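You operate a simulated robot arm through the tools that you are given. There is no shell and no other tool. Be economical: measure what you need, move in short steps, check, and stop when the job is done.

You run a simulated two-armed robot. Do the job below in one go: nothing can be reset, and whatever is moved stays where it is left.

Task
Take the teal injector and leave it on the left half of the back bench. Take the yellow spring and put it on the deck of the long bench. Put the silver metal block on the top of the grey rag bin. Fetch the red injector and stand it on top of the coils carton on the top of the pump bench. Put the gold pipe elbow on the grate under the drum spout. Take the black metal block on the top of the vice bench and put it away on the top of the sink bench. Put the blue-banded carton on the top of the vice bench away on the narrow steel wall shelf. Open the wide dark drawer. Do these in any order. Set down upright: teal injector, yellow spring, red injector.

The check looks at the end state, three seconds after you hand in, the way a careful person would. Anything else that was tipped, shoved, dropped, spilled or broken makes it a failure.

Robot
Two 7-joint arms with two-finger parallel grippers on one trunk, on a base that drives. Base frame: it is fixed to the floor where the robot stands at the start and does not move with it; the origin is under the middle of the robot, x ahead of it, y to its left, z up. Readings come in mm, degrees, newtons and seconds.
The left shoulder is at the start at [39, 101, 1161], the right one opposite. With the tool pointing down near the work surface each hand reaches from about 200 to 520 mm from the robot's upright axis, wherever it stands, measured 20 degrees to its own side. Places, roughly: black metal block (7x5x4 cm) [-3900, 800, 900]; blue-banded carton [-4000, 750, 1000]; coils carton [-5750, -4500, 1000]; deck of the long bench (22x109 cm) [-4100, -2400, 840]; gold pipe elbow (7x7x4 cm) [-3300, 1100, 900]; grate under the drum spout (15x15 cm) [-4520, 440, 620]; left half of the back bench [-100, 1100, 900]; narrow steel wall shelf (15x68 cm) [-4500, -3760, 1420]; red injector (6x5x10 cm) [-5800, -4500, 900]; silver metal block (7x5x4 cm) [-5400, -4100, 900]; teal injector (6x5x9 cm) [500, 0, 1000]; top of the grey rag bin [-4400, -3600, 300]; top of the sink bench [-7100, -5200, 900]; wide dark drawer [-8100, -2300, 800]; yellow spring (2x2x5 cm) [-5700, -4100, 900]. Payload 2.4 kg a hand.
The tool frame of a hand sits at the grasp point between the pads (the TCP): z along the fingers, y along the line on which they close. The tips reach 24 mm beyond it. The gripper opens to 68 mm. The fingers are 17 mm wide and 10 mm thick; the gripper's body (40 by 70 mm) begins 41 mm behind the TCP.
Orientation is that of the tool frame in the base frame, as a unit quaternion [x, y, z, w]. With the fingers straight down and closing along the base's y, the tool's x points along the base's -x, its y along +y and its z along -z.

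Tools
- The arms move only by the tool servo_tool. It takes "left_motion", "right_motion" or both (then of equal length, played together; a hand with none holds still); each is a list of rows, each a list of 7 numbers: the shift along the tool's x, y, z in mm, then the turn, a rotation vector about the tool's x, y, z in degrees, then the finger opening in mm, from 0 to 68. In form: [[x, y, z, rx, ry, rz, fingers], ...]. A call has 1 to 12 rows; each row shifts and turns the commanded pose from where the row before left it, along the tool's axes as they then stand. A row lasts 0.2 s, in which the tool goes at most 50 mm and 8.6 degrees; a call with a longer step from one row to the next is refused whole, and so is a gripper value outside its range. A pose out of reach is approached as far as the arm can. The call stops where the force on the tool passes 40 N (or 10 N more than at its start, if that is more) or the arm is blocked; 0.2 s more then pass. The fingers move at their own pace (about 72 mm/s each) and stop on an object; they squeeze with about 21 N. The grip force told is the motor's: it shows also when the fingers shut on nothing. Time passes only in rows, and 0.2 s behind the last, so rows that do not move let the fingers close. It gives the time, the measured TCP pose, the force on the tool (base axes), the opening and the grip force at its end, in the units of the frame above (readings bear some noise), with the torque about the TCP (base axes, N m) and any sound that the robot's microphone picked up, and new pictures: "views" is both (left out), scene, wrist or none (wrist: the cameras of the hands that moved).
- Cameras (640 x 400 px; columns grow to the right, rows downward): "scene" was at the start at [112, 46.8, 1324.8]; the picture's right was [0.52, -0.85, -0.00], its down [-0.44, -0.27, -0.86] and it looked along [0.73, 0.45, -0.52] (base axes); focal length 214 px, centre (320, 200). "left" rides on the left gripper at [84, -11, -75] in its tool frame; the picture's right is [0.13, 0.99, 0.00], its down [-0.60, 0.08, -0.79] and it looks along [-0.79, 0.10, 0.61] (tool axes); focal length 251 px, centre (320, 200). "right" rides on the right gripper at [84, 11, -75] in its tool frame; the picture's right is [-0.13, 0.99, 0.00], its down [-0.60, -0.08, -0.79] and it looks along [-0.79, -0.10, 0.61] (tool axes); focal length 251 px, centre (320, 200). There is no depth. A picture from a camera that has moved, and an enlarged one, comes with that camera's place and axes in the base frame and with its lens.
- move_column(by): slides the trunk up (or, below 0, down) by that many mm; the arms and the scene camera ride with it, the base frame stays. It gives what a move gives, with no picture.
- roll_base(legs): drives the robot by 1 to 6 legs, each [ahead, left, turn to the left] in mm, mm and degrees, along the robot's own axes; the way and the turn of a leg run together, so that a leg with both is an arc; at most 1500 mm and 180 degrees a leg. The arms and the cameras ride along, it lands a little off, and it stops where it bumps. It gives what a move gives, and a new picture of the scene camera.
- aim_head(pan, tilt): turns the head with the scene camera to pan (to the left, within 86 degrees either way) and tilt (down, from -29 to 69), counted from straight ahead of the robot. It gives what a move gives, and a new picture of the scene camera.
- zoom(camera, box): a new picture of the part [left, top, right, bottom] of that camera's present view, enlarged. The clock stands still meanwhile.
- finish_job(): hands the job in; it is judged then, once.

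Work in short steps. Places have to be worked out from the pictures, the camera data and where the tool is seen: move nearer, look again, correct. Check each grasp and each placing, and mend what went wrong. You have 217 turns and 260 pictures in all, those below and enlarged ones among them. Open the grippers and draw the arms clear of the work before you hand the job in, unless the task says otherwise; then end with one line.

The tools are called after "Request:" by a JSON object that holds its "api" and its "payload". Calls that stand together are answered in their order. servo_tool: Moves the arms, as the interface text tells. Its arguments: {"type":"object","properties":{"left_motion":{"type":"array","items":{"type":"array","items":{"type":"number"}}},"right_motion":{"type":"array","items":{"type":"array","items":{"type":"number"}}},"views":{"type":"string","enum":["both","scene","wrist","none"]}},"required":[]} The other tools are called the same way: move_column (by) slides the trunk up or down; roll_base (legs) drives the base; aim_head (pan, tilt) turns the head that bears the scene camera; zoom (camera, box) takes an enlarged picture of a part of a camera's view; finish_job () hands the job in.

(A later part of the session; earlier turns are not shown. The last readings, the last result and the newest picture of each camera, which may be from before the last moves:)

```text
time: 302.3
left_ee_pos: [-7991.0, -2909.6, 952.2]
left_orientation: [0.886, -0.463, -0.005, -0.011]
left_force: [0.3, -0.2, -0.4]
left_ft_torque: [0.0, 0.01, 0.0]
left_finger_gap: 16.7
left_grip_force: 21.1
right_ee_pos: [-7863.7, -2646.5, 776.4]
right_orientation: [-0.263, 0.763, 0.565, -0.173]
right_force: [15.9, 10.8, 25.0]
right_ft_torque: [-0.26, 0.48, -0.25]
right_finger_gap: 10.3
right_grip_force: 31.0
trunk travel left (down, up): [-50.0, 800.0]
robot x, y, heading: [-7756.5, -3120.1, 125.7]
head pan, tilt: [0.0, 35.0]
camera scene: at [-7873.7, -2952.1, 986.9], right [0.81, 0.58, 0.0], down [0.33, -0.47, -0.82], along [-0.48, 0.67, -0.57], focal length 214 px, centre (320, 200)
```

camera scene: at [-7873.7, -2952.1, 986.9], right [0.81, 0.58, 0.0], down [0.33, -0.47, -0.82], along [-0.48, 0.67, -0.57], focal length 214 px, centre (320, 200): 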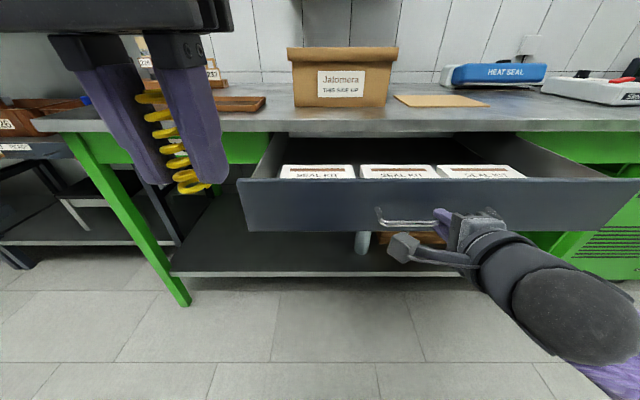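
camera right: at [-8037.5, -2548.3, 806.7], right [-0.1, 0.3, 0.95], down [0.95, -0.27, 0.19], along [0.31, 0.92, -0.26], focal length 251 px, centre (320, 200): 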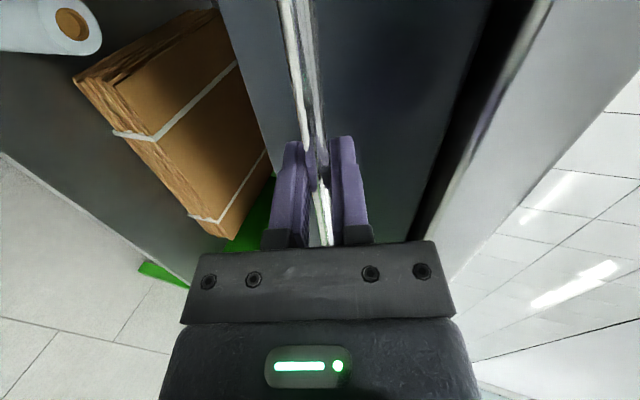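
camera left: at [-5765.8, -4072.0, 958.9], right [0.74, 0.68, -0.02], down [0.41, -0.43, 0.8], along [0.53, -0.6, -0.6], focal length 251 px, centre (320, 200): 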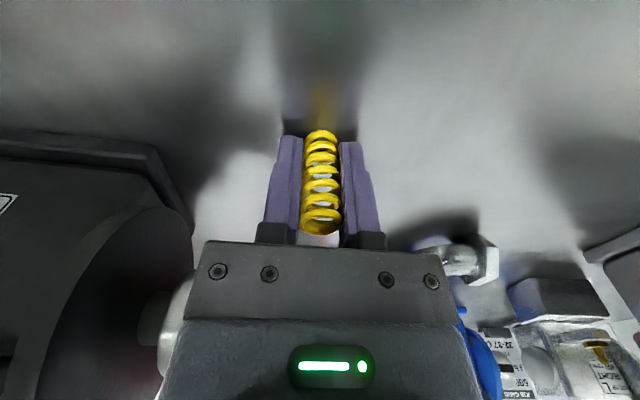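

Open by 250 mm. Pull a final 50 mm.

Request:
{"api": "roll_base", "payload": {"legs": [[-50, 0, 0]]}}

```text
time: 303.3
left_ee_pos: [-7964.6, -2950.2, 952.2]
left_orientation: [0.887, -0.462, -0.005, -0.011]
left_force: [-1.0, -0.3, -0.9]
left_ft_torque: [-0.01, 0.01, 0.02]
left_finger_gap: 17.1
left_grip_force: 20.6
right_ee_pos: [-7834.7, -2686.2, 775.0]
right_orientation: [-0.263, 0.762, 0.566, -0.173]
right_force: [4.0, 2.8, 11.7]
right_ft_torque: [-0.15, 0.35, -0.55]
right_finger_gap: 10.1
right_grip_force: 31.4
trunk travel left (down, up): [-50.0, 800.0]
robot x, y, heading: [-7725.8, -3160.0, 125.6]
head pan, tilt: [0.0, 35.0]
camera scene: at [-7845.8, -2992.0, 986.6], right [0.81, 0.58, 0.0], down [0.33, -0.47, -0.82], along [-0.48, 0.67, -0.57], focal length 214 px, centre (320, 200)
```

scene: 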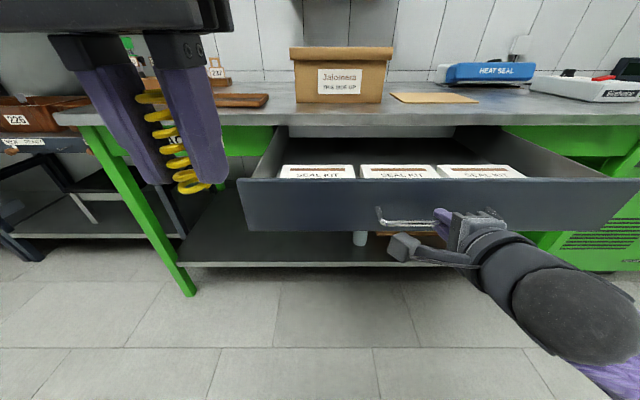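

Drawer open ~300 mm. Open the fingers and back straight off.

Request:
{"api": "servo_tool", "payload": {"right_motion": [[0, 0, 0, 0, 0, 0, 30], [0, 0, 0, 0, 0, 0, 50], [0, 0, 0, 0, 0, 0, 50], [0, 0, -10, 0, 0, 0, 50], [0, 0, -20, 0, 0, 0, 50], [0, 0, -20, 0, 0, 0, 50], [0, 0, 0, 0, 0, 0, 50]], "views": "wrist"}}

Request:
{"api": "roll_base", "payload": {"legs": [[-500, 0, 0]]}}

```text
time: 304.9
left_ee_pos: [-7964.7, -2950.4, 951.8]
left_orientation: [0.886, -0.463, -0.004, -0.01]
left_force: [0.6, 0.1, 0.5]
left_ft_torque: [0.01, -0.04, -0.01]
left_finger_gap: 17.0
left_grip_force: 20.6
right_ee_pos: [-7828.7, -2683.0, 793.8]
right_orientation: [-0.263, 0.763, 0.565, -0.172]
right_force: [-0.2, 0.4, -0.7]
right_ft_torque: [-0.04, 0.01, 0.0]
right_finger_gap: 49.9
right_grip_force: 0.0
right hand out of reach, approached as far as the arm can: row 4, 5, 6
trunk travel left (down, up): [-50.0, 800.0]
robot x, y, heading: [-7723.2, -3159.2, 125.9]
head pan, tilt: [0.0, 35.0]
camera right: at [-7856.4, -2789.7, 824.0], right [-0.1, 0.3, 0.95], down [0.95, -0.27, 0.19], along [0.31, 0.92, -0.26], focal length 251 px, centre (320, 200)
```

right: 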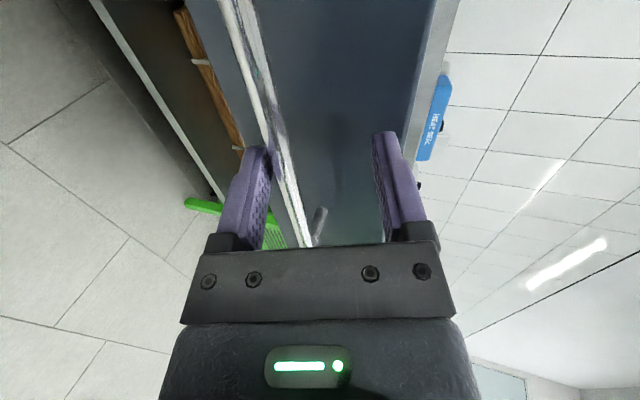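

```text
time: 307.8
left_ee_pos: [-7679.1, -3347.3, 951.8]
left_orientation: [0.886, -0.464, -0.004, -0.011]
left_force: [0.6, 0.9, -0.2]
left_ft_torque: [0.0, 0.01, -0.05]
left_finger_gap: 17.0
left_grip_force: 21.0
right_ee_pos: [-7541.3, -3083.3, 793.2]
right_orientation: [-0.263, 0.763, 0.564, -0.172]
right_force: [-0.7, 0.5, 0.3]
right_ft_torque: [0.0, 0.05, -0.01]
right_finger_gap: 50.1
right_grip_force: 0.0
trunk travel left (down, up): [-50.0, 800.0]
robot x, y, heading: [-7441.0, -3560.5, 125.5]
head pan, tilt: [0.0, 35.0]
camera scene: at [-7560.6, -3390.5, 986.4], right [0.81, 0.58, 0.0], down [0.33, -0.47, -0.82], along [-0.47, 0.67, -0.57], focal length 214 px, centre (320, 200)
```

scene: 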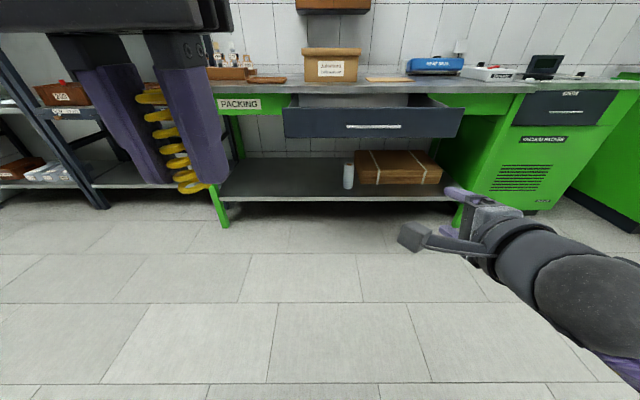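

Drawer is open. I raise the trunk, restore the right hand to vertical, turn around and head back to the pump bench.

Request:
{"api": "move_column", "payload": {"by": 365}}

Request:
{"api": "servo_tool", "payload": {"right_motion": [[0, 0, 0, 8, 0, 0, 66], [0, 0, 0, 8, 0, 0, 66], [0, 0, 0, 8, 0, 0, 66], [0, 0, 0, 8, 0, 0, 66], [0, 0, 0, 8, 0, 0, 66], [0, 0, 0, 8, 0, 0, 66], [0, 0, 0, 8, 0, 0, 66], [0, 0, 0, 8, 0, 0, 66], [0, 0, 0, 8, 0, 0, 66], [0, 0, 0, 0, 0, 0, 66]], "views": "none"}}

Request:
{"api": "roll_base", "payload": {"legs": [[0, 0, 180], [0, 1400, 0]]}}

```text
time: 311.3
left_ee_pos: [-7677.1, -3347.4, 1317.6]
left_orientation: [0.886, -0.464, -0.004, -0.011]
left_force: [0.8, -0.6, 0.5]
left_ft_torque: [-0.04, 0.01, -0.06]
left_finger_gap: 16.5
left_grip_force: 21.2
right_ee_pos: [-7542.4, -3081.7, 1158.2]
right_orientation: [-0.262, 0.763, 0.565, -0.172]
right_force: [0.0, 0.3, 0.1]
right_ft_torque: [0.04, 0.03, 0.0]
right_finger_gap: 50.2
right_grip_force: 0.0
trunk travel left (down, up): [-415.0, 434.0]
robot x, y, heading: [-7439.7, -3558.5, 125.5]
head pan, tilt: [0.0, 35.0]
```

```text
time: 313.5
left_ee_pos: [-7678.4, -3347.1, 1317.3]
left_orientation: [0.885, -0.465, -0.005, -0.011]
left_force: [0.4, -0.5, -0.4]
left_ft_torque: [0.01, 0.01, 0.01]
left_finger_gap: 16.8
left_grip_force: 20.4
right_ee_pos: [-7542.2, -3081.8, 1157.0]
right_orientation: [-0.313, 0.949, 0.007, 0.016]
right_force: [0.4, -0.7, 0.5]
right_ft_torque: [0.0, 0.02, -0.03]
right_finger_gap: 65.9
right_grip_force: 0.0
trunk travel left (down, up): [-415.0, 434.0]
robot x, y, heading: [-7439.8, -3560.4, 125.4]
head pan, tilt: [0.0, 35.0]
```

```text
time: 327.8
left_ee_pos: [-6014.7, -3015.7, 1316.6]
left_orientation: [0.482, 0.876, -0.011, 0.004]
left_force: [0.0, 0.0, -0.2]
left_ft_torque: [-0.05, 0.04, 0.0]
left_finger_gap: 17.1
left_grip_force: 21.1
right_ee_pos: [-6161.7, -3274.9, 1156.5]
right_orientation: [0.956, 0.293, -0.015, 0.009]
right_force: [-0.4, 0.8, 0.1]
right_ft_torque: [-0.03, 0.04, 0.02]
right_finger_gap: 66.0
right_grip_force: 0.1
trunk travel left (down, up): [-415.0, 434.0]
robot x, y, heading: [-6241.5, -2796.6, -56.7]
head pan, tilt: [0.0, 35.0]
camera scene: at [-6180.2, -2892.1, 1358.9], right [-0.84, -0.55, 0.0], down [-0.31, 0.48, -0.82], along [0.45, -0.69, -0.57], focal length 214 px, centre (320, 200)
```

scene: 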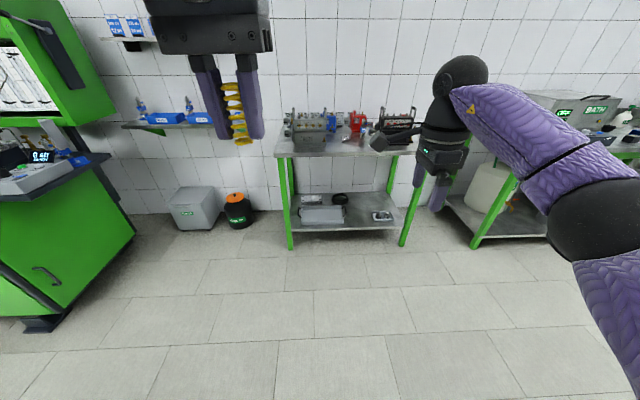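

Heading for the silver block: right hand should come from the right so the forearm clears the pump handle. Drive ahead.

Request:
{"api": "roll_base", "payload": {"legs": [[0, 0, 1.9], [1010, -10, 0]]}}

Request:
{"api": "servo_tool", "payload": {"right_motion": [[30, 0, -10, 0, 0, 0, 66], [30, 0, 0, 0, 0, 0, 66], [30, 0, 0, 0, 0, 0, 66], [30, 0, 0, 0, 0, 0, 66], [0, 0, 0, 0, 0, 0, 66]], "views": "both"}}

```text
time: 333.5
left_ee_pos: [-5430.3, -3876.2, 1317.5]
left_orientation: [0.476, 0.88, -0.012, 0.004]
left_force: [0.0, 0.8, -0.1]
left_ft_torque: [0.02, 0.02, 0.01]
left_finger_gap: 16.7
left_grip_force: 21.3
right_ee_pos: [-5573.8, -4139.8, 1156.5]
right_orientation: [0.954, 0.3, -0.016, 0.008]
right_force: [0.3, 0.5, 0.3]
right_ft_torque: [0.03, -0.01, 0.01]
right_finger_gap: 65.9
right_grip_force: 0.1
trunk travel left (down, up): [-415.0, 434.0]
robot x, y, heading: [-5663.8, -3660.2, -56.3]
head pan, tilt: [0.0, 35.0]
camera scene: at [-5598.4, -3755.5, 1358.9], right [-0.83, -0.56, 0.0], down [-0.32, 0.48, -0.82], along [0.46, -0.68, -0.57], focal length 214 px, centre (320, 200)
```

scene: 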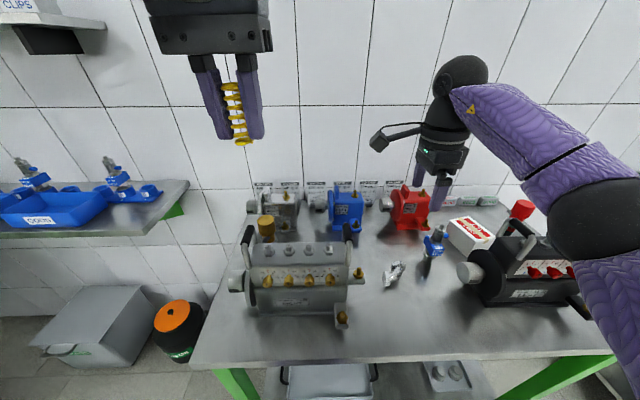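

```text
time: 334.7
left_ee_pos: [-5431.1, -3876.8, 1317.1]
left_orientation: [0.475, 0.88, -0.011, 0.004]
left_force: [0.1, 0.4, -1.1]
left_ft_torque: [0.01, 0.04, 0.01]
left_finger_gap: 17.0
left_grip_force: 21.5
right_ee_pos: [-5475.5, -4069.2, 1162.2]
right_orientation: [0.954, 0.3, -0.015, 0.008]
right_force: [-1.6, -0.5, 0.3]
right_ft_torque: [-0.01, 0.04, -0.01]
right_finger_gap: 65.9
right_grip_force: 0.1
trunk travel left (down, up): [-415.0, 434.0]
robot x, y, heading: [-5663.4, -3657.4, -56.1]
head pan, tilt: [0.0, 35.0]
camera scene: at [-5598.6, -3755.4, 1358.9], right [-0.83, -0.56, 0.0], down [-0.32, 0.48, -0.82], along [0.46, -0.68, -0.57], focal length 214 px, centre (320, 200)
camera right: at [-5398.7, -4028.9, 1234.6], right [0.46, -0.89, 0.01], down [-0.52, -0.26, 0.81], along [-0.72, -0.38, -0.58], focal length 251 px, centre (320, 200)
```

scene: 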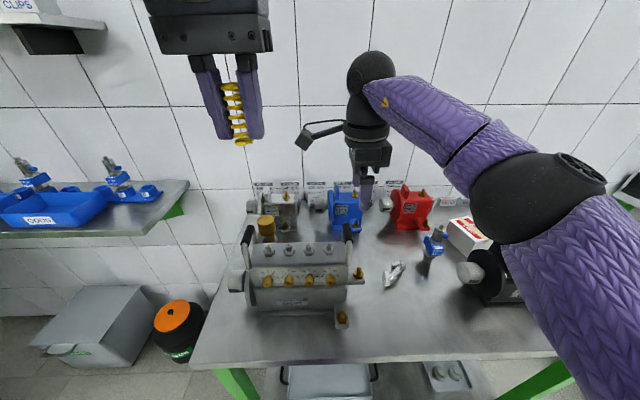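
right: 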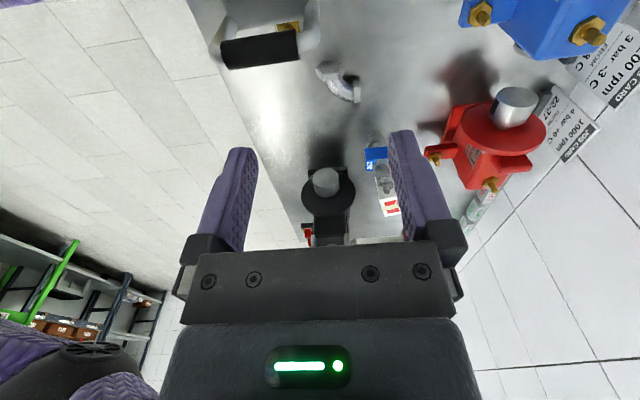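

I move the right hand 90 mm right so its camera can see the silver block and the gap.

Request:
{"api": "servo_tool", "payload": {"right_motion": [[-45, 0, 0, 0, 0, 0, 66], [-45, 0, 0, 0, 0, 0, 66], [0, 20, 0, 0, 0, 0, 66], [0, 0, 0, 0, 0, 0, 66]], "views": "wrist"}}

```text
time: 335.7
left_ee_pos: [-5430.7, -3876.1, 1317.6]
left_orientation: [0.476, 0.879, -0.011, 0.004]
left_force: [0.3, -0.2, -0.7]
left_ft_torque: [0.0, 0.01, -0.04]
left_finger_gap: 17.0
left_grip_force: 20.8
right_ee_pos: [-5538.2, -4138.5, 1165.1]
right_orientation: [0.954, 0.3, -0.016, 0.008]
right_force: [0.0, -0.4, 0.3]
right_ft_torque: [0.01, -0.01, 0.0]
right_finger_gap: 66.2
right_grip_force: 0.0
trunk travel left (down, up): [-415.0, 434.0]
robot x, y, heading: [-5665.3, -3656.4, -55.9]
head pan, tilt: [0.0, 35.0]
camera right: at [-5461.0, -4097.8, 1237.6], right [0.46, -0.89, 0.01], down [-0.52, -0.26, 0.81], along [-0.72, -0.38, -0.58], focal length 251 px, centre (320, 200)
```

right: 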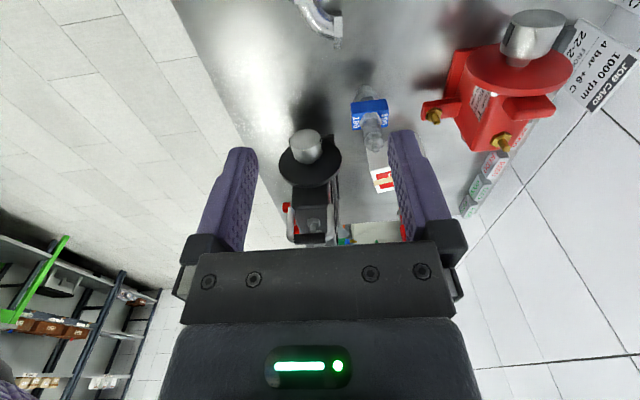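

Wrong side: I need the hand left of the block. Move 200 mm left at this height (above the pump handles).

Request:
{"api": "servo_tool", "payload": {"right_motion": [[40, 0, -5, 0, 0, 0, 66], [40, 0, 0, 0, 0, 0, 66], [40, 0, 0, 0, 0, 0, 66], [40, 0, 0, 0, 0, 0, 66], [40, 0, 0, 0, 0, 0, 66], [0, 0, 0, 0, 0, 0, 66]], "views": "wrist"}}

```text
time: 337.1
left_ee_pos: [-5430.0, -3876.6, 1316.5]
left_orientation: [0.476, 0.88, -0.011, 0.004]
left_force: [-0.4, 0.2, -0.4]
left_ft_torque: [-0.01, 0.0, 0.0]
left_finger_gap: 17.0
left_grip_force: 20.8
right_ee_pos: [-5404.7, -4015.3, 1156.7]
right_orientation: [0.954, 0.299, -0.014, 0.009]
right_force: [-0.5, -1.0, 0.0]
right_ft_torque: [0.01, 0.0, -0.01]
right_finger_gap: 66.0
right_grip_force: 0.0
right hand out of reach, approached as far as the arm can: row 3, 4, 5
trunk travel left (down, up): [-415.0, 434.0]
robot x, y, heading: [-5663.9, -3657.5, -55.8]
head pan, tilt: [0.0, 35.0]
camera right: at [-5326.6, -3975.8, 1229.7], right [0.46, -0.89, 0.01], down [-0.52, -0.26, 0.81], along [-0.72, -0.38, -0.58], focal length 251 px, centre (320, 200)
```

right: 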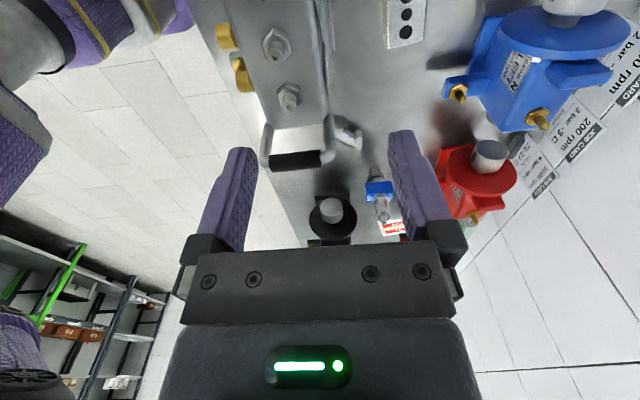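

Silver block located: centre ≈(-5370,-4110), behind the pump's right handle. I drive left 36/ahead 55 mm, position the hand over it, with the wrist leaned 18° to the right to keep the forearm off the handle.

Request:
{"api": "roll_base", "payload": {"legs": [[55, 36, 0]]}}

Request:
{"api": "servo_tool", "payload": {"right_motion": [[-20, 15, 0, 0, 6, 0, 66], [-20, 15, 0, 0, 6, 0, 66], [-20, 10, 0, 0, 6, 0, 66], [0, 0, 0, 0, 0, 0, 66]], "views": "wrist"}}

```text
time: 338.1
left_ee_pos: [-5369.5, -3901.3, 1317.5]
left_orientation: [0.475, 0.88, -0.012, 0.004]
left_force: [0.8, -0.3, -1.2]
left_ft_torque: [0.03, 0.03, -0.02]
left_finger_gap: 17.0
left_grip_force: 21.4
right_ee_pos: [-5342.7, -4041.1, 1157.0]
right_orientation: [0.954, 0.3, -0.017, 0.007]
right_force: [0.7, -0.2, -0.2]
right_ft_torque: [0.0, -0.01, 0.0]
right_finger_gap: 66.0
right_grip_force: 0.0
trunk travel left (down, up): [-415.0, 434.0]
robot x, y, heading: [-5603.6, -3684.5, -55.8]
head pan, tilt: [0.0, 35.0]
camera scene: at [-5537.2, -3781.0, 1358.8], right [-0.83, -0.56, 0.0], down [-0.32, 0.48, -0.82], along [0.46, -0.68, -0.57], focal length 214 px, centre (320, 200)
```

scene: 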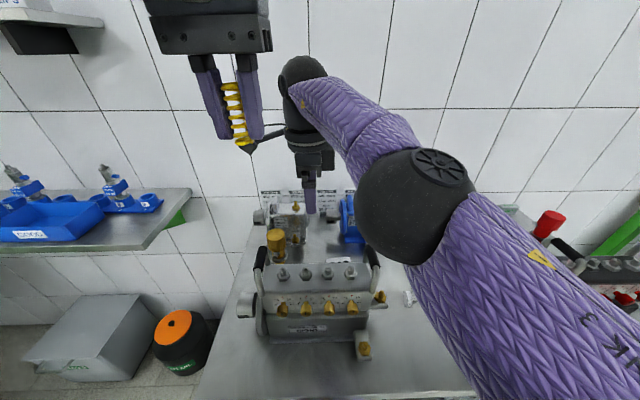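

```text
time: 339.1
left_ee_pos: [-5371.2, -3901.2, 1317.6]
left_orientation: [0.476, 0.88, -0.011, 0.004]
left_force: [-0.6, -1.1, -0.7]
left_ft_torque: [-0.03, 0.02, 0.0]
left_finger_gap: 17.0
left_grip_force: 20.9
right_ee_pos: [-5375.2, -4105.2, 1152.5]
right_orientation: [0.944, 0.297, 0.135, -0.039]
right_force: [-0.1, 1.4, 0.3]
right_ft_torque: [-0.01, 0.0, -0.01]
right_finger_gap: 66.2
right_grip_force: 0.0
right hand out of reach, approached as far as the arm can: row 2
trunk travel left (down, up): [-415.0, 434.0]
robot x, y, heading: [-5604.5, -3683.4, -56.3]
head pan, tilt: [0.0, 35.0]
camera right: at [-5320.0, -4079.7, 1248.3], right [0.47, -0.88, -0.03], down [-0.7, -0.39, 0.59], along [-0.54, -0.26, -0.8], focal length 251 px, centre (320, 200)
```

right: 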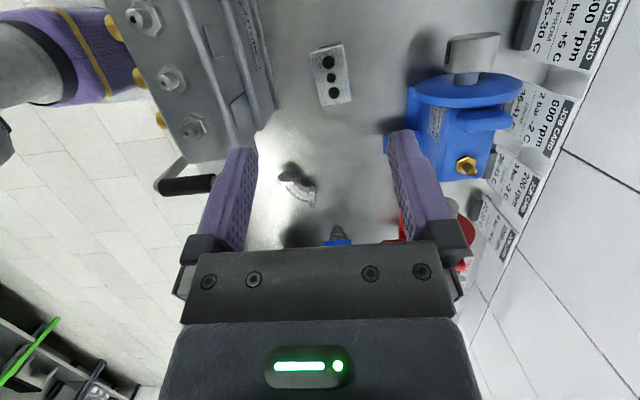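

Great view: block is directly below, yawed ~12°. Lower trunk 100 mm, yaw −12°, then descend vertically.

Request:
{"api": "move_column", "payload": {"by": -100}}

Request:
{"api": "servo_tool", "payload": {"right_motion": [[0, 0, 0, 0, 0, -6, 66], [0, 0, 0, 0, 0, -6, 66], [-8, 0, 25, 0, 0, 0, 66], [-8, 0, 25, 0, 0, 0, 66], [0, 0, 0, 0, 0, 0, 66]], "views": "both"}}

```text
time: 340.4
left_ee_pos: [-5370.3, -3901.4, 1218.2]
left_orientation: [0.475, 0.88, -0.012, 0.004]
left_force: [0.1, 0.0, -0.3]
left_ft_torque: [0.03, 0.0, 0.01]
left_finger_gap: 16.7
left_grip_force: 21.3
right_ee_pos: [-5369.9, -4109.7, 1037.3]
right_orientation: [0.945, 0.296, 0.129, -0.055]
right_force: [0.2, 0.6, -0.2]
right_ft_torque: [0.01, 0.04, 0.0]
right_finger_gap: 65.7
right_grip_force: 0.0
trunk travel left (down, up): [-315.0, 534.0]
robot x, y, heading: [-5603.6, -3684.8, -56.1]
head pan, tilt: [0.0, 35.0]
```

```text
time: 341.6
left_ee_pos: [-5370.7, -3902.4, 1216.0]
left_orientation: [0.476, 0.879, -0.011, 0.005]
left_force: [1.2, 0.3, 0.8]
left_ft_torque: [-0.01, -0.03, 0.03]
left_finger_gap: 16.8
left_grip_force: 21.2
right_ee_pos: [-5367.0, -4119.3, 985.8]
right_orientation: [0.909, 0.393, 0.133, -0.041]
right_force: [0.4, -0.9, 1.6]
right_ft_torque: [0.03, -0.01, 0.03]
right_finger_gap: 66.1
right_grip_force: 0.0
right hand out of reach, approached as far as the arm can: row 3
trunk travel left (down, up): [-315.0, 534.0]
robot x, y, heading: [-5601.0, -3684.1, -56.2]
head pan, tilt: [0.0, 35.0]
camera scene: at [-5529.2, -3794.1, 1258.1], right [-0.83, -0.56, 0.0], down [-0.32, 0.48, -0.82], along [0.46, -0.68, -0.57], focal length 214 px, centre (320, 200)
camera right: at [-5319.5, -4081.9, 1081.4], right [0.63, -0.77, -0.01], down [-0.62, -0.51, 0.59], along [-0.46, -0.37, -0.81], focal length 251 px, centre (320, 200)
```

scene: 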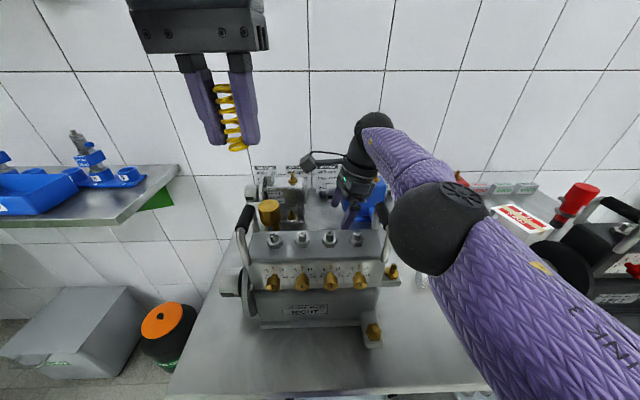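
right: 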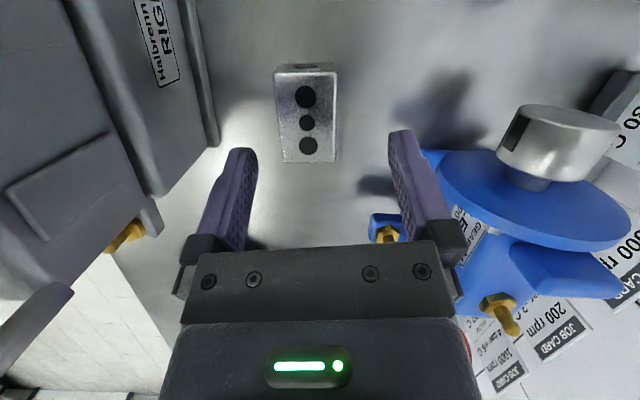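

Aligned. Shift 8 mm back, narrow to 60, and descend ~88 mm vertically.

Request:
{"api": "servo_tool", "payload": {"right_motion": [[-8, -8, 26, 0, 0, 0, 60], [-9, 0, 28, 0, 0, 0, 60], [-6, 0, 20, 0, 0, 0, 60], [0, 0, 0, 0, 0, 0, 60]], "views": "wrist"}}

```text
time: 342.8
left_ee_pos: [-5375.4, -3900.2, 1216.4]
left_orientation: [0.478, 0.878, -0.012, 0.005]
left_force: [-0.3, 0.1, -0.2]
left_ft_torque: [-0.04, 0.03, 0.01]
left_finger_gap: 16.9
left_grip_force: 20.9
right_ee_pos: [-5368.2, -4125.5, 927.2]
right_orientation: [0.91, 0.39, 0.141, -0.027]
right_force: [-16.5, -8.1, 88.4]
right_ft_torque: [1.71, 2.62, 1.41]
right_finger_gap: 61.5
right_grip_force: 0.4
right hand out of reach, approached as far as the arm can: row 1
trunk travel left (down, up): [-315.0, 534.0]
robot x, y, heading: [-5605.6, -3684.1, -56.6]
head pan, tilt: [0.0, 35.0]
stopped in row 4 (right hand): the force on the tool passed its limit at 218 N (the readings are from after the stop); the commanded pose is now the measured one
camera right: at [-5323.4, -4087.2, 1023.2], right [0.63, -0.78, 0.02], down [-0.64, -0.5, 0.59], along [-0.45, -0.38, -0.81], focal length 251 px, centre (320, 200)
```

right: 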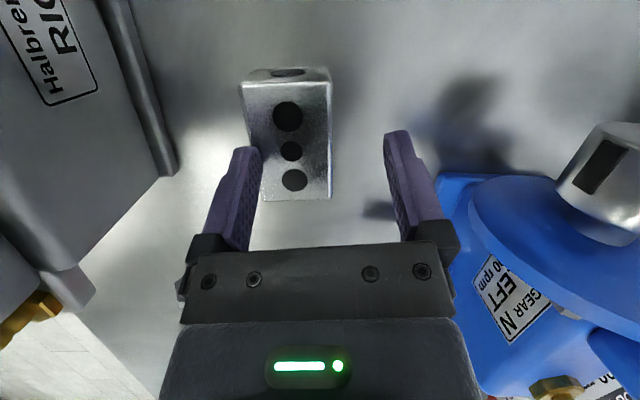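

The back finger landed on the block's edge. Raise straight up and re-centre.

Request:
{"api": "servo_tool", "payload": {"right_motion": [[5, 0, -15, 0, 0, 0, 66], [9, 0, -28, 0, 0, 0, 66], [0, 0, 0, 0, 0, 0, 66]], "views": "both"}}

```text
time: 343.6
left_ee_pos: [-5370.8, -3903.2, 1217.1]
left_orientation: [0.477, 0.879, -0.011, 0.003]
left_force: [0.3, -0.3, -1.4]
left_ft_torque: [-0.01, 0.01, -0.05]
left_finger_gap: 16.9
left_grip_force: 21.2
right_ee_pos: [-5365.8, -4123.5, 966.1]
right_orientation: [0.909, 0.391, 0.14, -0.035]
right_force: [-0.1, -0.4, -0.6]
right_ft_torque: [0.02, 0.02, 0.03]
right_finger_gap: 66.0
right_grip_force: 0.0
trunk travel left (down, up): [-315.0, 534.0]
robot x, y, heading: [-5600.3, -3683.2, -56.2]
head pan, tilt: [0.0, 35.0]
camera scene: at [-5529.4, -3795.0, 1257.8], right [-0.83, -0.55, 0.0], down [-0.32, 0.48, -0.82], along [0.45, -0.68, -0.57], focal length 214 px, centre (320, 200)
camera right: at [-5319.1, -4086.1, 1063.1], right [0.63, -0.78, 0.01], down [-0.63, -0.5, 0.59], along [-0.45, -0.38, -0.81], focal length 251 px, centre (320, 200)
```

scene: 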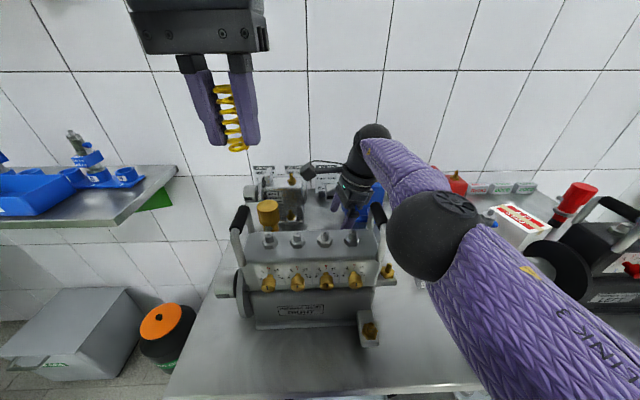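
right: 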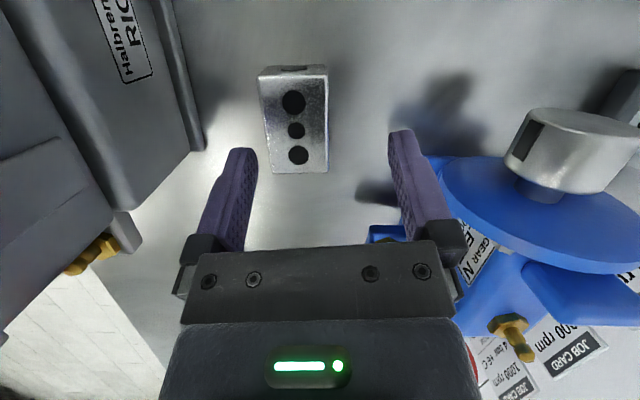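

I check whether the RIGHT pump shifted.

Request:
{"api": "zoom", "payload": {"camera": "scene", "box": [200, 150, 440, 370]}}

```text
1.82 times, centred on (320, 260) of scene
camera zoom: at [-5529.4, -3795.0, 1257.8], right [-0.83, -0.55, 0.0], down [-0.32, 0.48, -0.82], along [0.45, -0.68, -0.57], focal length 390 px, centre (320, 91)
```

zoom: 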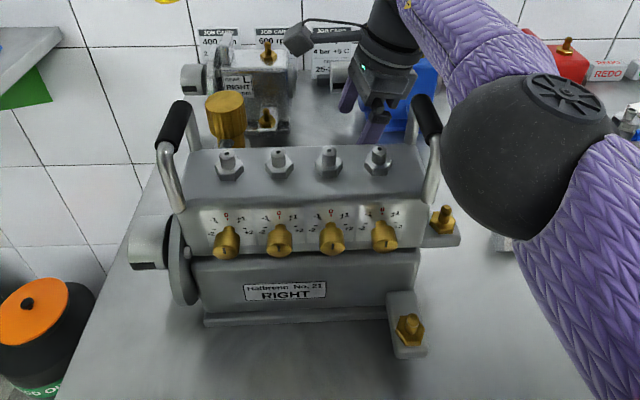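

The elbow is too close to the pump handle. I lift, undo the lean, then swing the base right with a 20° left turn about the hand so the elbow sits further right.

Request:
{"api": "move_column", "payload": {"by": 200}}

Request:
{"api": "servo_tool", "payload": {"right_motion": [[0, 0, 0, 0, 0, 6, 66], [0, 0, 0, 0, 0, 6, 66], [0, 0, 0, 0, -6, 0, 66], [0, 0, 0, 0, -6, 0, 66], [0, 0, 0, 0, -6, 0, 66], [0, 0, 0, 0, 0, 0, 66]], "views": "none"}}

Request:
{"api": "roll_base", "payload": {"legs": [[-10, -173, 0], [0, 0, 20]]}}

```text
time: 345.8
left_ee_pos: [-5371.6, -3903.7, 1416.3]
left_orientation: [0.477, 0.879, -0.01, 0.003]
left_force: [-1.2, 0.3, 0.0]
left_ft_torque: [-0.01, 0.04, -0.04]
left_finger_gap: 16.9
left_grip_force: 21.2
right_ee_pos: [-5370.7, -4116.6, 1196.0]
right_orientation: [0.908, 0.394, 0.146, -0.001]
right_force: [0.3, -0.2, -0.5]
right_ft_torque: [0.02, -0.02, -0.01]
right_finger_gap: 66.1
right_grip_force: 0.0
trunk travel left (down, up): [-515.0, 334.0]
robot x, y, heading: [-5604.4, -3683.9, -56.3]
head pan, tilt: [0.0, 35.0]
```

```text
time: 347.2
left_ee_pos: [-5371.3, -3904.2, 1417.9]
left_orientation: [0.477, 0.879, -0.011, 0.003]
left_force: [-0.5, 0.2, -0.2]
left_ft_torque: [0.02, -0.02, -0.03]
left_finger_gap: 16.8
left_grip_force: 20.8
right_ee_pos: [-5378.5, -4111.9, 1196.2]
right_orientation: [0.955, 0.296, -0.005, 0.031]
right_force: [-0.1, 0.8, 0.4]
right_ft_torque: [-0.01, 0.01, 0.0]
right_finger_gap: 65.7
right_grip_force: 0.1
right hand out of reach, approached as far as the arm can: row 4
trunk travel left (down, up): [-515.0, 334.0]
robot x, y, heading: [-5600.2, -3682.2, -56.4]
head pan, tilt: [0.0, 35.0]
```

```text
time: 349.7
left_ee_pos: [-5459.8, -3898.7, 1416.8]
left_orientation: [0.317, 0.948, -0.01, 0.005]
left_force: [0.4, 0.5, -0.3]
left_ft_torque: [0.0, -0.01, -0.02]
left_finger_gap: 17.0
left_grip_force: 20.9
right_ee_pos: [-5396.4, -4096.1, 1196.7]
right_orientation: [0.889, 0.456, 0.002, 0.03]
right_force: [-0.1, 1.2, 0.0]
right_ft_torque: [0.0, -0.01, 0.0]
right_finger_gap: 66.1
right_grip_force: 0.0
trunk travel left (down, up): [-515.0, 334.0]
robot x, y, heading: [-5752.9, -3770.7, -36.6]
head pan, tilt: [0.0, 35.0]
camera scene: at [-5667.1, -3835.4, 1459.4], right [-0.59, -0.8, 0.0], down [-0.46, 0.34, -0.82], along [0.66, -0.49, -0.57], focal length 214 px, centre (320, 200)
```

scene: 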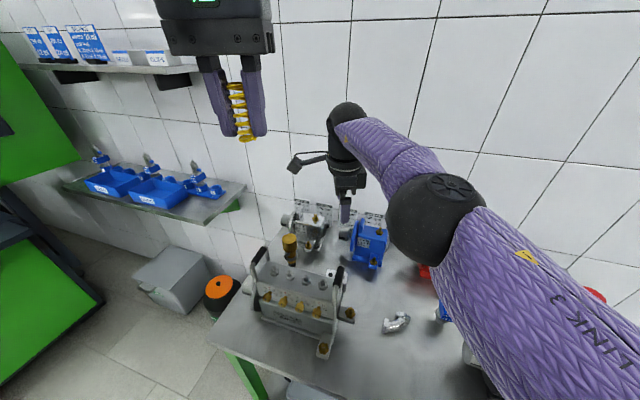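

The view now even shows the block behind the pump. Yaw +8°, lean 18°, and re-look with the wrist camera.

Request:
{"api": "servo_tool", "payload": {"right_motion": [[10, 15, 0, 0, 0, 4, 66], [10, 10, 0, 0, 0, 4, 66], [0, 0, 0, 0, 6, 0, 66], [0, 0, 0, 0, 6, 0, 66], [0, 0, 0, 0, 6, 0, 66], [0, 0, 0, 0, 0, 0, 66]], "views": "none"}}

Request:
{"api": "move_column", "payload": {"by": -150}}

Request:
{"api": "servo_tool", "payload": {"right_motion": [[0, 0, 0, 0, 0, 0, 66]], "views": "both"}}

```text
time: 351.1
left_ee_pos: [-5460.8, -3898.7, 1416.4]
left_orientation: [0.319, 0.948, -0.01, 0.006]
left_force: [0.8, 0.2, -0.6]
left_ft_torque: [0.01, -0.01, 0.0]
left_finger_gap: 17.1
left_grip_force: 21.3
right_ee_pos: [-5380.5, -4096.2, 1193.4]
right_orientation: [0.907, 0.394, 0.148, -0.033]
right_force: [-0.5, 0.1, 0.0]
right_ft_torque: [-0.02, -0.03, 0.0]
right_finger_gap: 65.8
right_grip_force: 0.1
right hand out of reach, approached as far as the arm can: row 1, 2, 3, 4, 5
trunk travel left (down, up): [-515.0, 334.0]
robot x, y, heading: [-5751.8, -3769.9, -36.3]
head pan, tilt: [0.0, 35.0]
```

```text
time: 352.9
left_ee_pos: [-5460.0, -3899.1, 1266.9]
left_orientation: [0.318, 0.948, -0.01, 0.006]
left_force: [0.3, 0.8, -0.2]
left_ft_torque: [0.0, 0.01, -0.05]
left_finger_gap: 17.2
left_grip_force: 20.6
right_ee_pos: [-5374.1, -4100.4, 1019.1]
right_orientation: [0.909, 0.391, 0.134, -0.054]
right_force: [-1.1, -0.4, -0.2]
right_ft_torque: [0.01, 0.02, -0.01]
right_finger_gap: 66.0
right_grip_force: 0.1
trunk travel left (down, up): [-365.0, 485.0]
robot x, y, heading: [-5756.8, -3772.4, -36.8]
head pan, tilt: [0.0, 35.0]
```

```text
time: 353.3
left_ee_pos: [-5460.3, -3900.1, 1266.9]
left_orientation: [0.318, 0.948, -0.01, 0.006]
left_force: [0.9, -0.7, 0.9]
left_ft_torque: [0.0, 0.02, 0.0]
left_finger_gap: 17.0
left_grip_force: 21.7
right_ee_pos: [-5374.8, -4101.3, 1019.9]
right_orientation: [0.909, 0.391, 0.133, -0.054]
right_force: [-0.5, -0.9, 0.1]
right_ft_torque: [0.04, 0.02, 0.05]
right_finger_gap: 66.0
right_grip_force: 0.0
trunk travel left (down, up): [-365.0, 485.0]
robot x, y, heading: [-5750.8, -3772.7, -36.2]
head pan, tilt: [0.0, 35.0]
camera scene: at [-5653.0, -3846.2, 1308.6], right [-0.59, -0.8, 0.0], down [-0.46, 0.34, -0.82], along [0.66, -0.49, -0.57], focal length 214 px, centre (320, 200)
camera right: at [-5326.1, -4066.2, 1116.5], right [0.63, -0.77, -0.03], down [-0.61, -0.53, 0.59], along [-0.47, -0.35, -0.81], focal length 251 px, centre (320, 200)
```

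scene: 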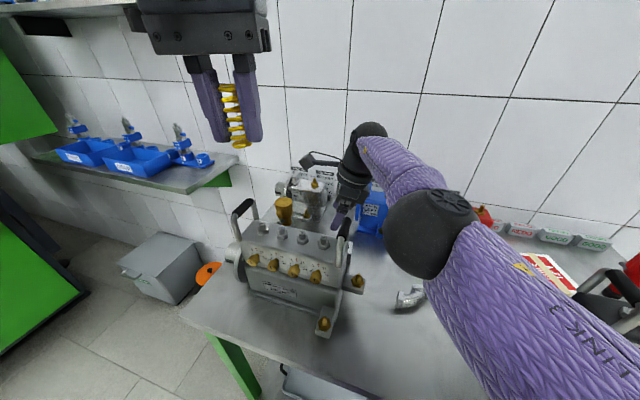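
right: 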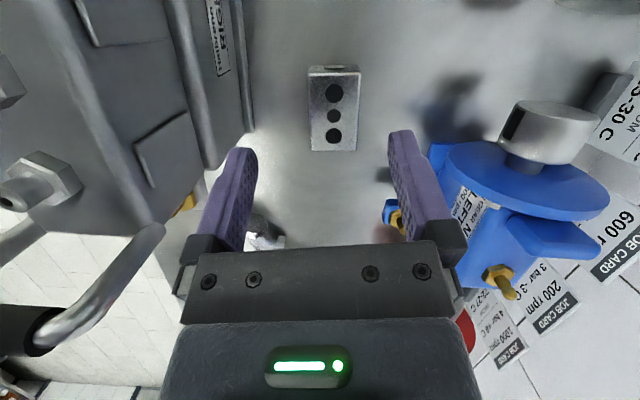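

Well aligned, but near reach limit. Drive 25 mm ahead (hand compensates), then descend.

Request:
{"api": "roll_base", "payload": {"legs": [[25, 0, 0]]}}

Request:
{"api": "servo_tool", "payload": {"right_motion": [[-11, -14, 25, 0, 0, 0, 62], [-8, 0, 25, 0, 0, 0, 62], [0, 0, 0, 0, 0, 0, 62]], "views": "wrist"}}

```text
time: 354.1
left_ee_pos: [-5438.9, -3914.3, 1265.9]
left_orientation: [0.318, 0.948, -0.01, 0.004]
left_force: [0.5, -0.1, -1.4]
left_ft_torque: [0.01, 0.01, 0.03]
left_finger_gap: 17.3
left_grip_force: 21.3
right_ee_pos: [-5353.8, -4117.2, 1019.9]
right_orientation: [0.91, 0.389, 0.133, -0.053]
right_force: [0.3, -0.4, -0.2]
right_ft_torque: [0.02, 0.0, -0.03]
right_finger_gap: 65.8
right_grip_force: 0.0
trunk travel left (down, up): [-365.0, 485.0]
robot x, y, heading: [-5734.3, -3783.0, -36.6]
head pan, tilt: [0.0, 35.0]
camera scene: at [-5631.7, -3861.9, 1308.4], right [-0.59, -0.8, 0.0], down [-0.46, 0.34, -0.82], along [0.66, -0.49, -0.57], focal length 214 px, centre (320, 200)
```

scene: 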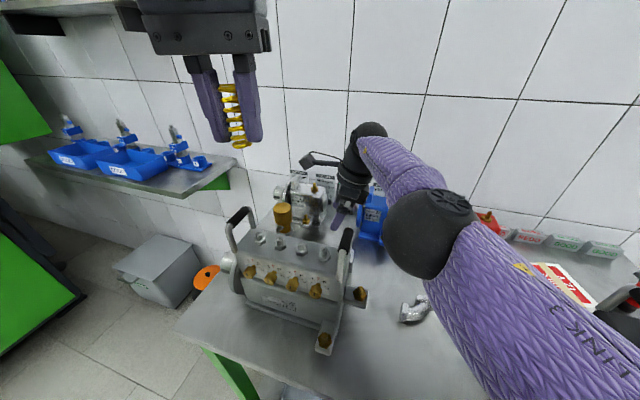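

```text
time: 354.9
left_ee_pos: [-5439.5, -3914.9, 1266.3]
left_orientation: [0.319, 0.948, -0.01, 0.005]
left_force: [-0.5, 0.3, -0.2]
left_ft_torque: [0.0, 0.05, -0.01]
left_finger_gap: 16.9
left_grip_force: 20.8
right_ee_pos: [-5352.2, -4116.2, 977.0]
right_orientation: [0.91, 0.39, 0.133, -0.053]
right_force: [-0.4, 0.1, -0.8]
right_ft_torque: [-0.01, -0.01, 0.0]
right_finger_gap: 61.8
right_grip_force: 0.0
right hand out of reach, approached as far as the arm can: row 1
trunk travel left (down, up): [-365.0, 485.0]
robot x, y, heading: [-5732.2, -3789.2, -36.7]
head pan, tilt: [0.0, 35.0]
camera right: at [-5305.1, -4081.5, 1072.1], right [0.63, -0.77, -0.03], down [-0.61, -0.53, 0.59], along [-0.47, -0.35, -0.81], focal length 251 px, centre (320, 200)
```

right: 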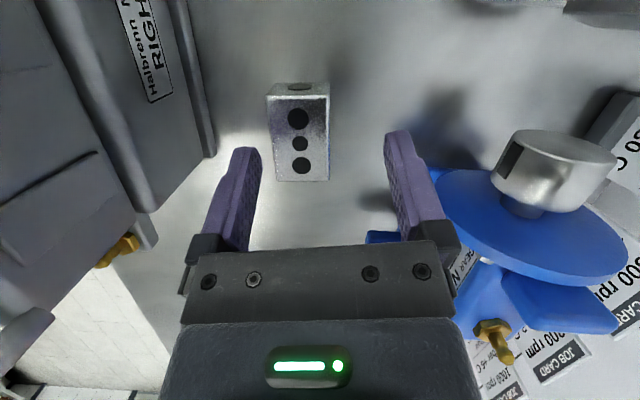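

Row one was clipped. I retry the small correction: 18 mm back, 9 mm right.

Request:
{"api": "servo_tool", "payload": {"right_motion": [[0, -9, 0, 0, 0, 0, 62], [0, -9, 0, 0, 0, 0, 62], [-9, 0, 3, 0, 0, 0, 62], [0, 0, 0, 0, 0, 0, 62]], "views": "wrist"}}

```text
time: 355.9
left_ee_pos: [-5440.3, -3914.7, 1266.9]
left_orientation: [0.318, 0.948, -0.011, 0.005]
left_force: [0.1, -0.9, -0.9]
left_ft_torque: [0.0, -0.01, 0.02]
left_finger_gap: 16.8
left_grip_force: 21.2
right_ee_pos: [-5354.7, -4117.2, 968.8]
right_orientation: [0.909, 0.391, 0.133, -0.054]
right_force: [-0.3, 1.2, 0.9]
right_ft_torque: [0.0, 0.0, -0.01]
right_finger_gap: 61.8
right_grip_force: 0.0
right hand out of reach, approached as far as the arm can: row 1, 2
trunk travel left (down, up): [-365.0, 485.0]
robot x, y, heading: [-5731.6, -3789.5, -36.3]
head pan, tilt: [0.0, 35.0]
camera right: at [-5306.1, -4082.8, 1065.6], right [0.63, -0.77, -0.03], down [-0.61, -0.53, 0.59], along [-0.47, -0.35, -0.81], focal length 251 px, centre (320, 200)
```

right: 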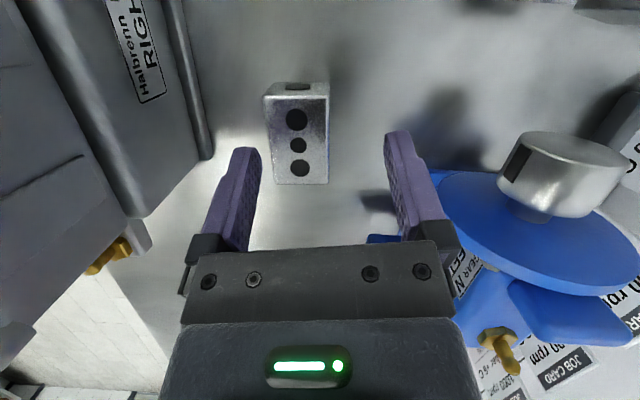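

The wrist limit blocks that move; I shift the base instead (19 mm back, 5 right) and check.

Request:
{"api": "roll_base", "payload": {"legs": [[-19, -5, 0]]}}

Request:
{"api": "servo_tool", "payload": {"right_motion": [[-6, 0, 20, 0, 0, 0, 62], [-3, 0, 8, 0, 0, 0, 62], [0, 0, 0, 0, 0, 0, 62]], "views": "wrist"}}

```text
time: 356.7
left_ee_pos: [-5459.4, -3906.6, 1267.2]
left_orientation: [0.318, 0.948, -0.01, 0.006]
left_force: [0.5, 0.3, 0.4]
left_ft_torque: [-0.01, -0.03, 0.03]
left_finger_gap: 16.9
left_grip_force: 21.4
right_ee_pos: [-5373.2, -4110.1, 970.5]
right_orientation: [0.909, 0.392, 0.132, -0.054]
right_force: [-0.3, 0.6, 0.6]
right_ft_torque: [-0.01, -0.01, 0.01]
right_finger_gap: 62.0
right_grip_force: 0.1
trunk travel left (down, up): [-365.0, 485.0]
robot x, y, heading: [-5749.5, -3776.6, -36.3]
head pan, tilt: [0.0, 35.0]
camera scene: at [-5651.9, -3853.4, 1308.6], right [-0.59, -0.8, 0.0], down [-0.46, 0.34, -0.82], along [0.66, -0.49, -0.57], focal length 214 px, centre (320, 200)
```

scene: 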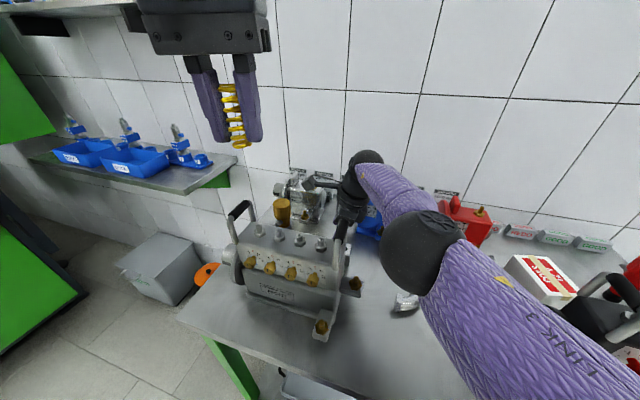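

```text
time: 357.5
left_ee_pos: [-5458.6, -3906.2, 1267.6]
left_orientation: [0.318, 0.948, -0.01, 0.005]
left_force: [0.2, -0.6, -0.6]
left_ft_torque: [-0.03, -0.02, -0.01]
left_finger_gap: 17.2
left_grip_force: 21.1
right_ee_pos: [-5373.2, -4111.7, 939.1]
right_orientation: [0.909, 0.39, 0.134, -0.053]
right_force: [0.3, 0.8, -0.5]
right_ft_torque: [0.01, -0.01, 0.0]
right_finger_gap: 62.0
right_grip_force: 0.1
trunk travel left (down, up): [-365.0, 485.0]
robot x, y, heading: [-5751.4, -3778.2, -36.8]
head pan, tilt: [0.0, 35.0]
camera right: at [-5325.7, -4075.9, 1035.1], right [0.63, -0.77, -0.03], down [-0.61, -0.53, 0.59], along [-0.47, -0.35, -0.81], focal length 251 px, centre (320, 200)
```

right: 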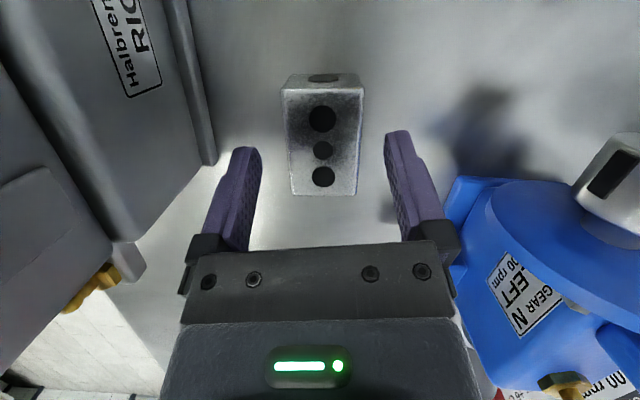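

Centred now, fingers straddling the block. Descend the last ~36 mm in small steps and close.

Request:
{"api": "servo_tool", "payload": {"right_motion": [[-4, 0, 12, 0, 0, 0, 62], [-4, 0, 12, 0, 0, 0, 62], [-3, 0, 10, 0, 0, 0, 62], [0, 0, 0, 0, 0, 0, 62]], "views": "wrist"}}

```text
time: 358.5
left_ee_pos: [-5459.5, -3907.1, 1266.6]
left_orientation: [0.319, 0.948, -0.01, 0.005]
left_force: [-0.4, 0.1, -0.6]
left_ft_torque: [0.04, -0.01, -0.02]
left_finger_gap: 16.7
left_grip_force: 21.1
right_ee_pos: [-5378.0, -4109.3, 903.9]
right_orientation: [0.909, 0.391, 0.133, -0.053]
right_force: [-0.7, -1.5, 0.9]
right_ft_torque: [-0.02, 0.02, 0.01]
right_finger_gap: 62.1
right_grip_force: 0.0
right hand out of reach, approached as far as the arm can: row 2
trunk travel left (down, up): [-365.0, 485.0]
robot x, y, heading: [-5751.5, -3781.9, -36.5]
head pan, tilt: [0.0, 35.0]
camera right: at [-5330.7, -4073.7, 999.8], right [0.63, -0.77, -0.03], down [-0.61, -0.53, 0.59], along [-0.47, -0.35, -0.81], focal length 251 px, centre (320, 200)
```

right: 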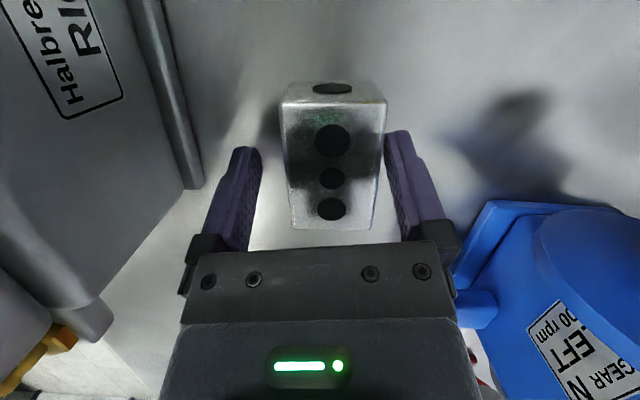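

Block is between the fingers. Nudge y +5 and close.

Request:
{"api": "servo_tool", "payload": {"right_motion": [[0, 5, 2, 0, 0, 0, 62], [0, 0, 0, 0, 0, 0, 50], [0, 0, 0, 0, 0, 0, 38], [0, 0, 0, 0, 0, 0, 38], [0, 0, 0, 0, 0, 0, 38]], "views": "wrist"}}

```text
time: 359.7
left_ee_pos: [-5457.7, -3906.1, 1268.4]
left_orientation: [0.319, 0.948, -0.01, 0.005]
left_force: [0.4, -0.2, -0.3]
left_ft_torque: [-0.02, -0.01, 0.01]
left_finger_gap: 16.6
left_grip_force: 21.1
right_ee_pos: [-5378.9, -4108.0, 903.3]
right_orientation: [0.91, 0.39, 0.133, -0.054]
right_force: [0.5, 0.0, 0.8]
right_ft_torque: [0.01, 0.08, -0.02]
right_finger_gap: 43.7
right_grip_force: 20.8
right hand out of reach, approached as far as the arm can: row 1
trunk travel left (down, up): [-365.0, 485.0]
robot x, y, heading: [-5752.7, -3778.3, -36.3]
head pan, tilt: [0.0, 35.0]
camera right: at [-5330.7, -4073.8, 1000.0], right [0.63, -0.77, -0.03], down [-0.61, -0.53, 0.59], along [-0.47, -0.35, -0.81], focal length 251 px, centre (320, 200)
```

right: 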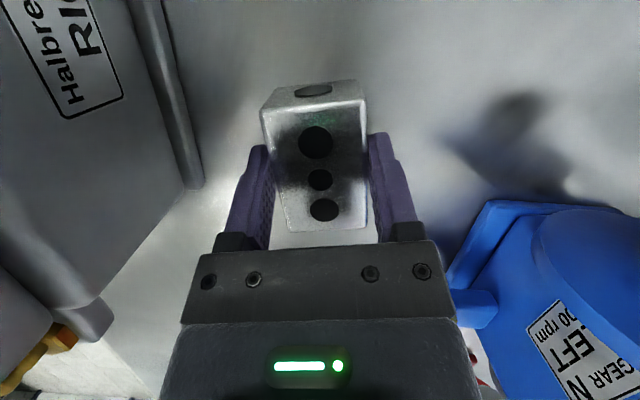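

Gripped. Lift straight up with the trunk.

Request:
{"api": "move_column", "payload": {"by": 300}}

Request:
{"api": "roll_base", "payload": {"legs": [[-350, 0, 0], [0, 0, -20]]}}

```text
time: 362.7
left_ee_pos: [-5457.4, -3908.0, 1565.6]
left_orientation: [0.317, 0.948, -0.01, 0.004]
left_force: [-0.2, -0.9, 0.0]
left_ft_torque: [-0.02, 0.01, 0.01]
left_finger_gap: 16.9
left_grip_force: 21.0
right_ee_pos: [-5381.1, -4107.9, 1237.1]
right_orientation: [0.906, 0.395, 0.151, -0.024]
right_force: [-0.5, 0.1, -2.5]
right_ft_torque: [-0.03, -0.01, 0.03]
right_finger_gap: 44.0
right_grip_force: 21.4
trunk travel left (down, up): [-665.0, 185.0]
robot x, y, heading: [-5750.5, -3779.7, -36.2]
head pan, tilt: [0.0, 35.0]
```

```text
time: 366.0
left_ee_pos: [-5798.3, -3793.3, 1566.9]
left_orientation: [0.478, 0.878, -0.01, 0.003]
left_force: [0.5, 0.9, 0.6]
left_ft_torque: [0.01, 0.01, -0.01]
left_finger_gap: 17.0
left_grip_force: 20.8
right_ee_pos: [-5795.5, -4008.7, 1238.8]
right_orientation: [0.961, 0.231, 0.153, 0.002]
right_force: [0.5, -1.0, -2.5]
right_ft_torque: [0.01, 0.0, -0.01]
right_finger_gap: 43.9
right_grip_force: 21.3
trunk travel left (down, up): [-665.0, 185.0]
robot x, y, heading: [-6034.8, -3569.4, -56.1]
head pan, tilt: [0.0, 35.0]
camera scene: at [-5976.4, -3657.1, 1609.6], right [-0.83, -0.55, 0.0], down [-0.32, 0.48, -0.82], along [0.45, -0.68, -0.57], focal length 214 px, centre (320, 200)
```

scene: 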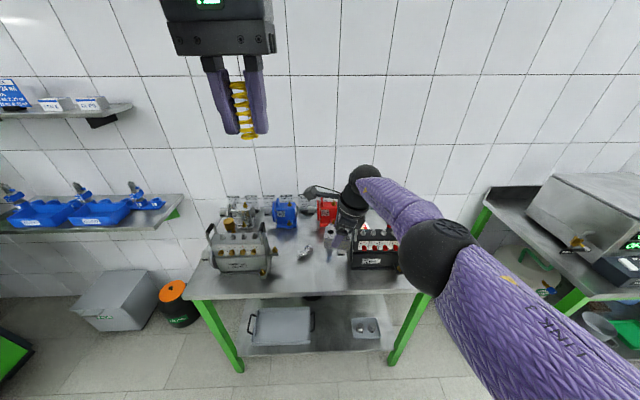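

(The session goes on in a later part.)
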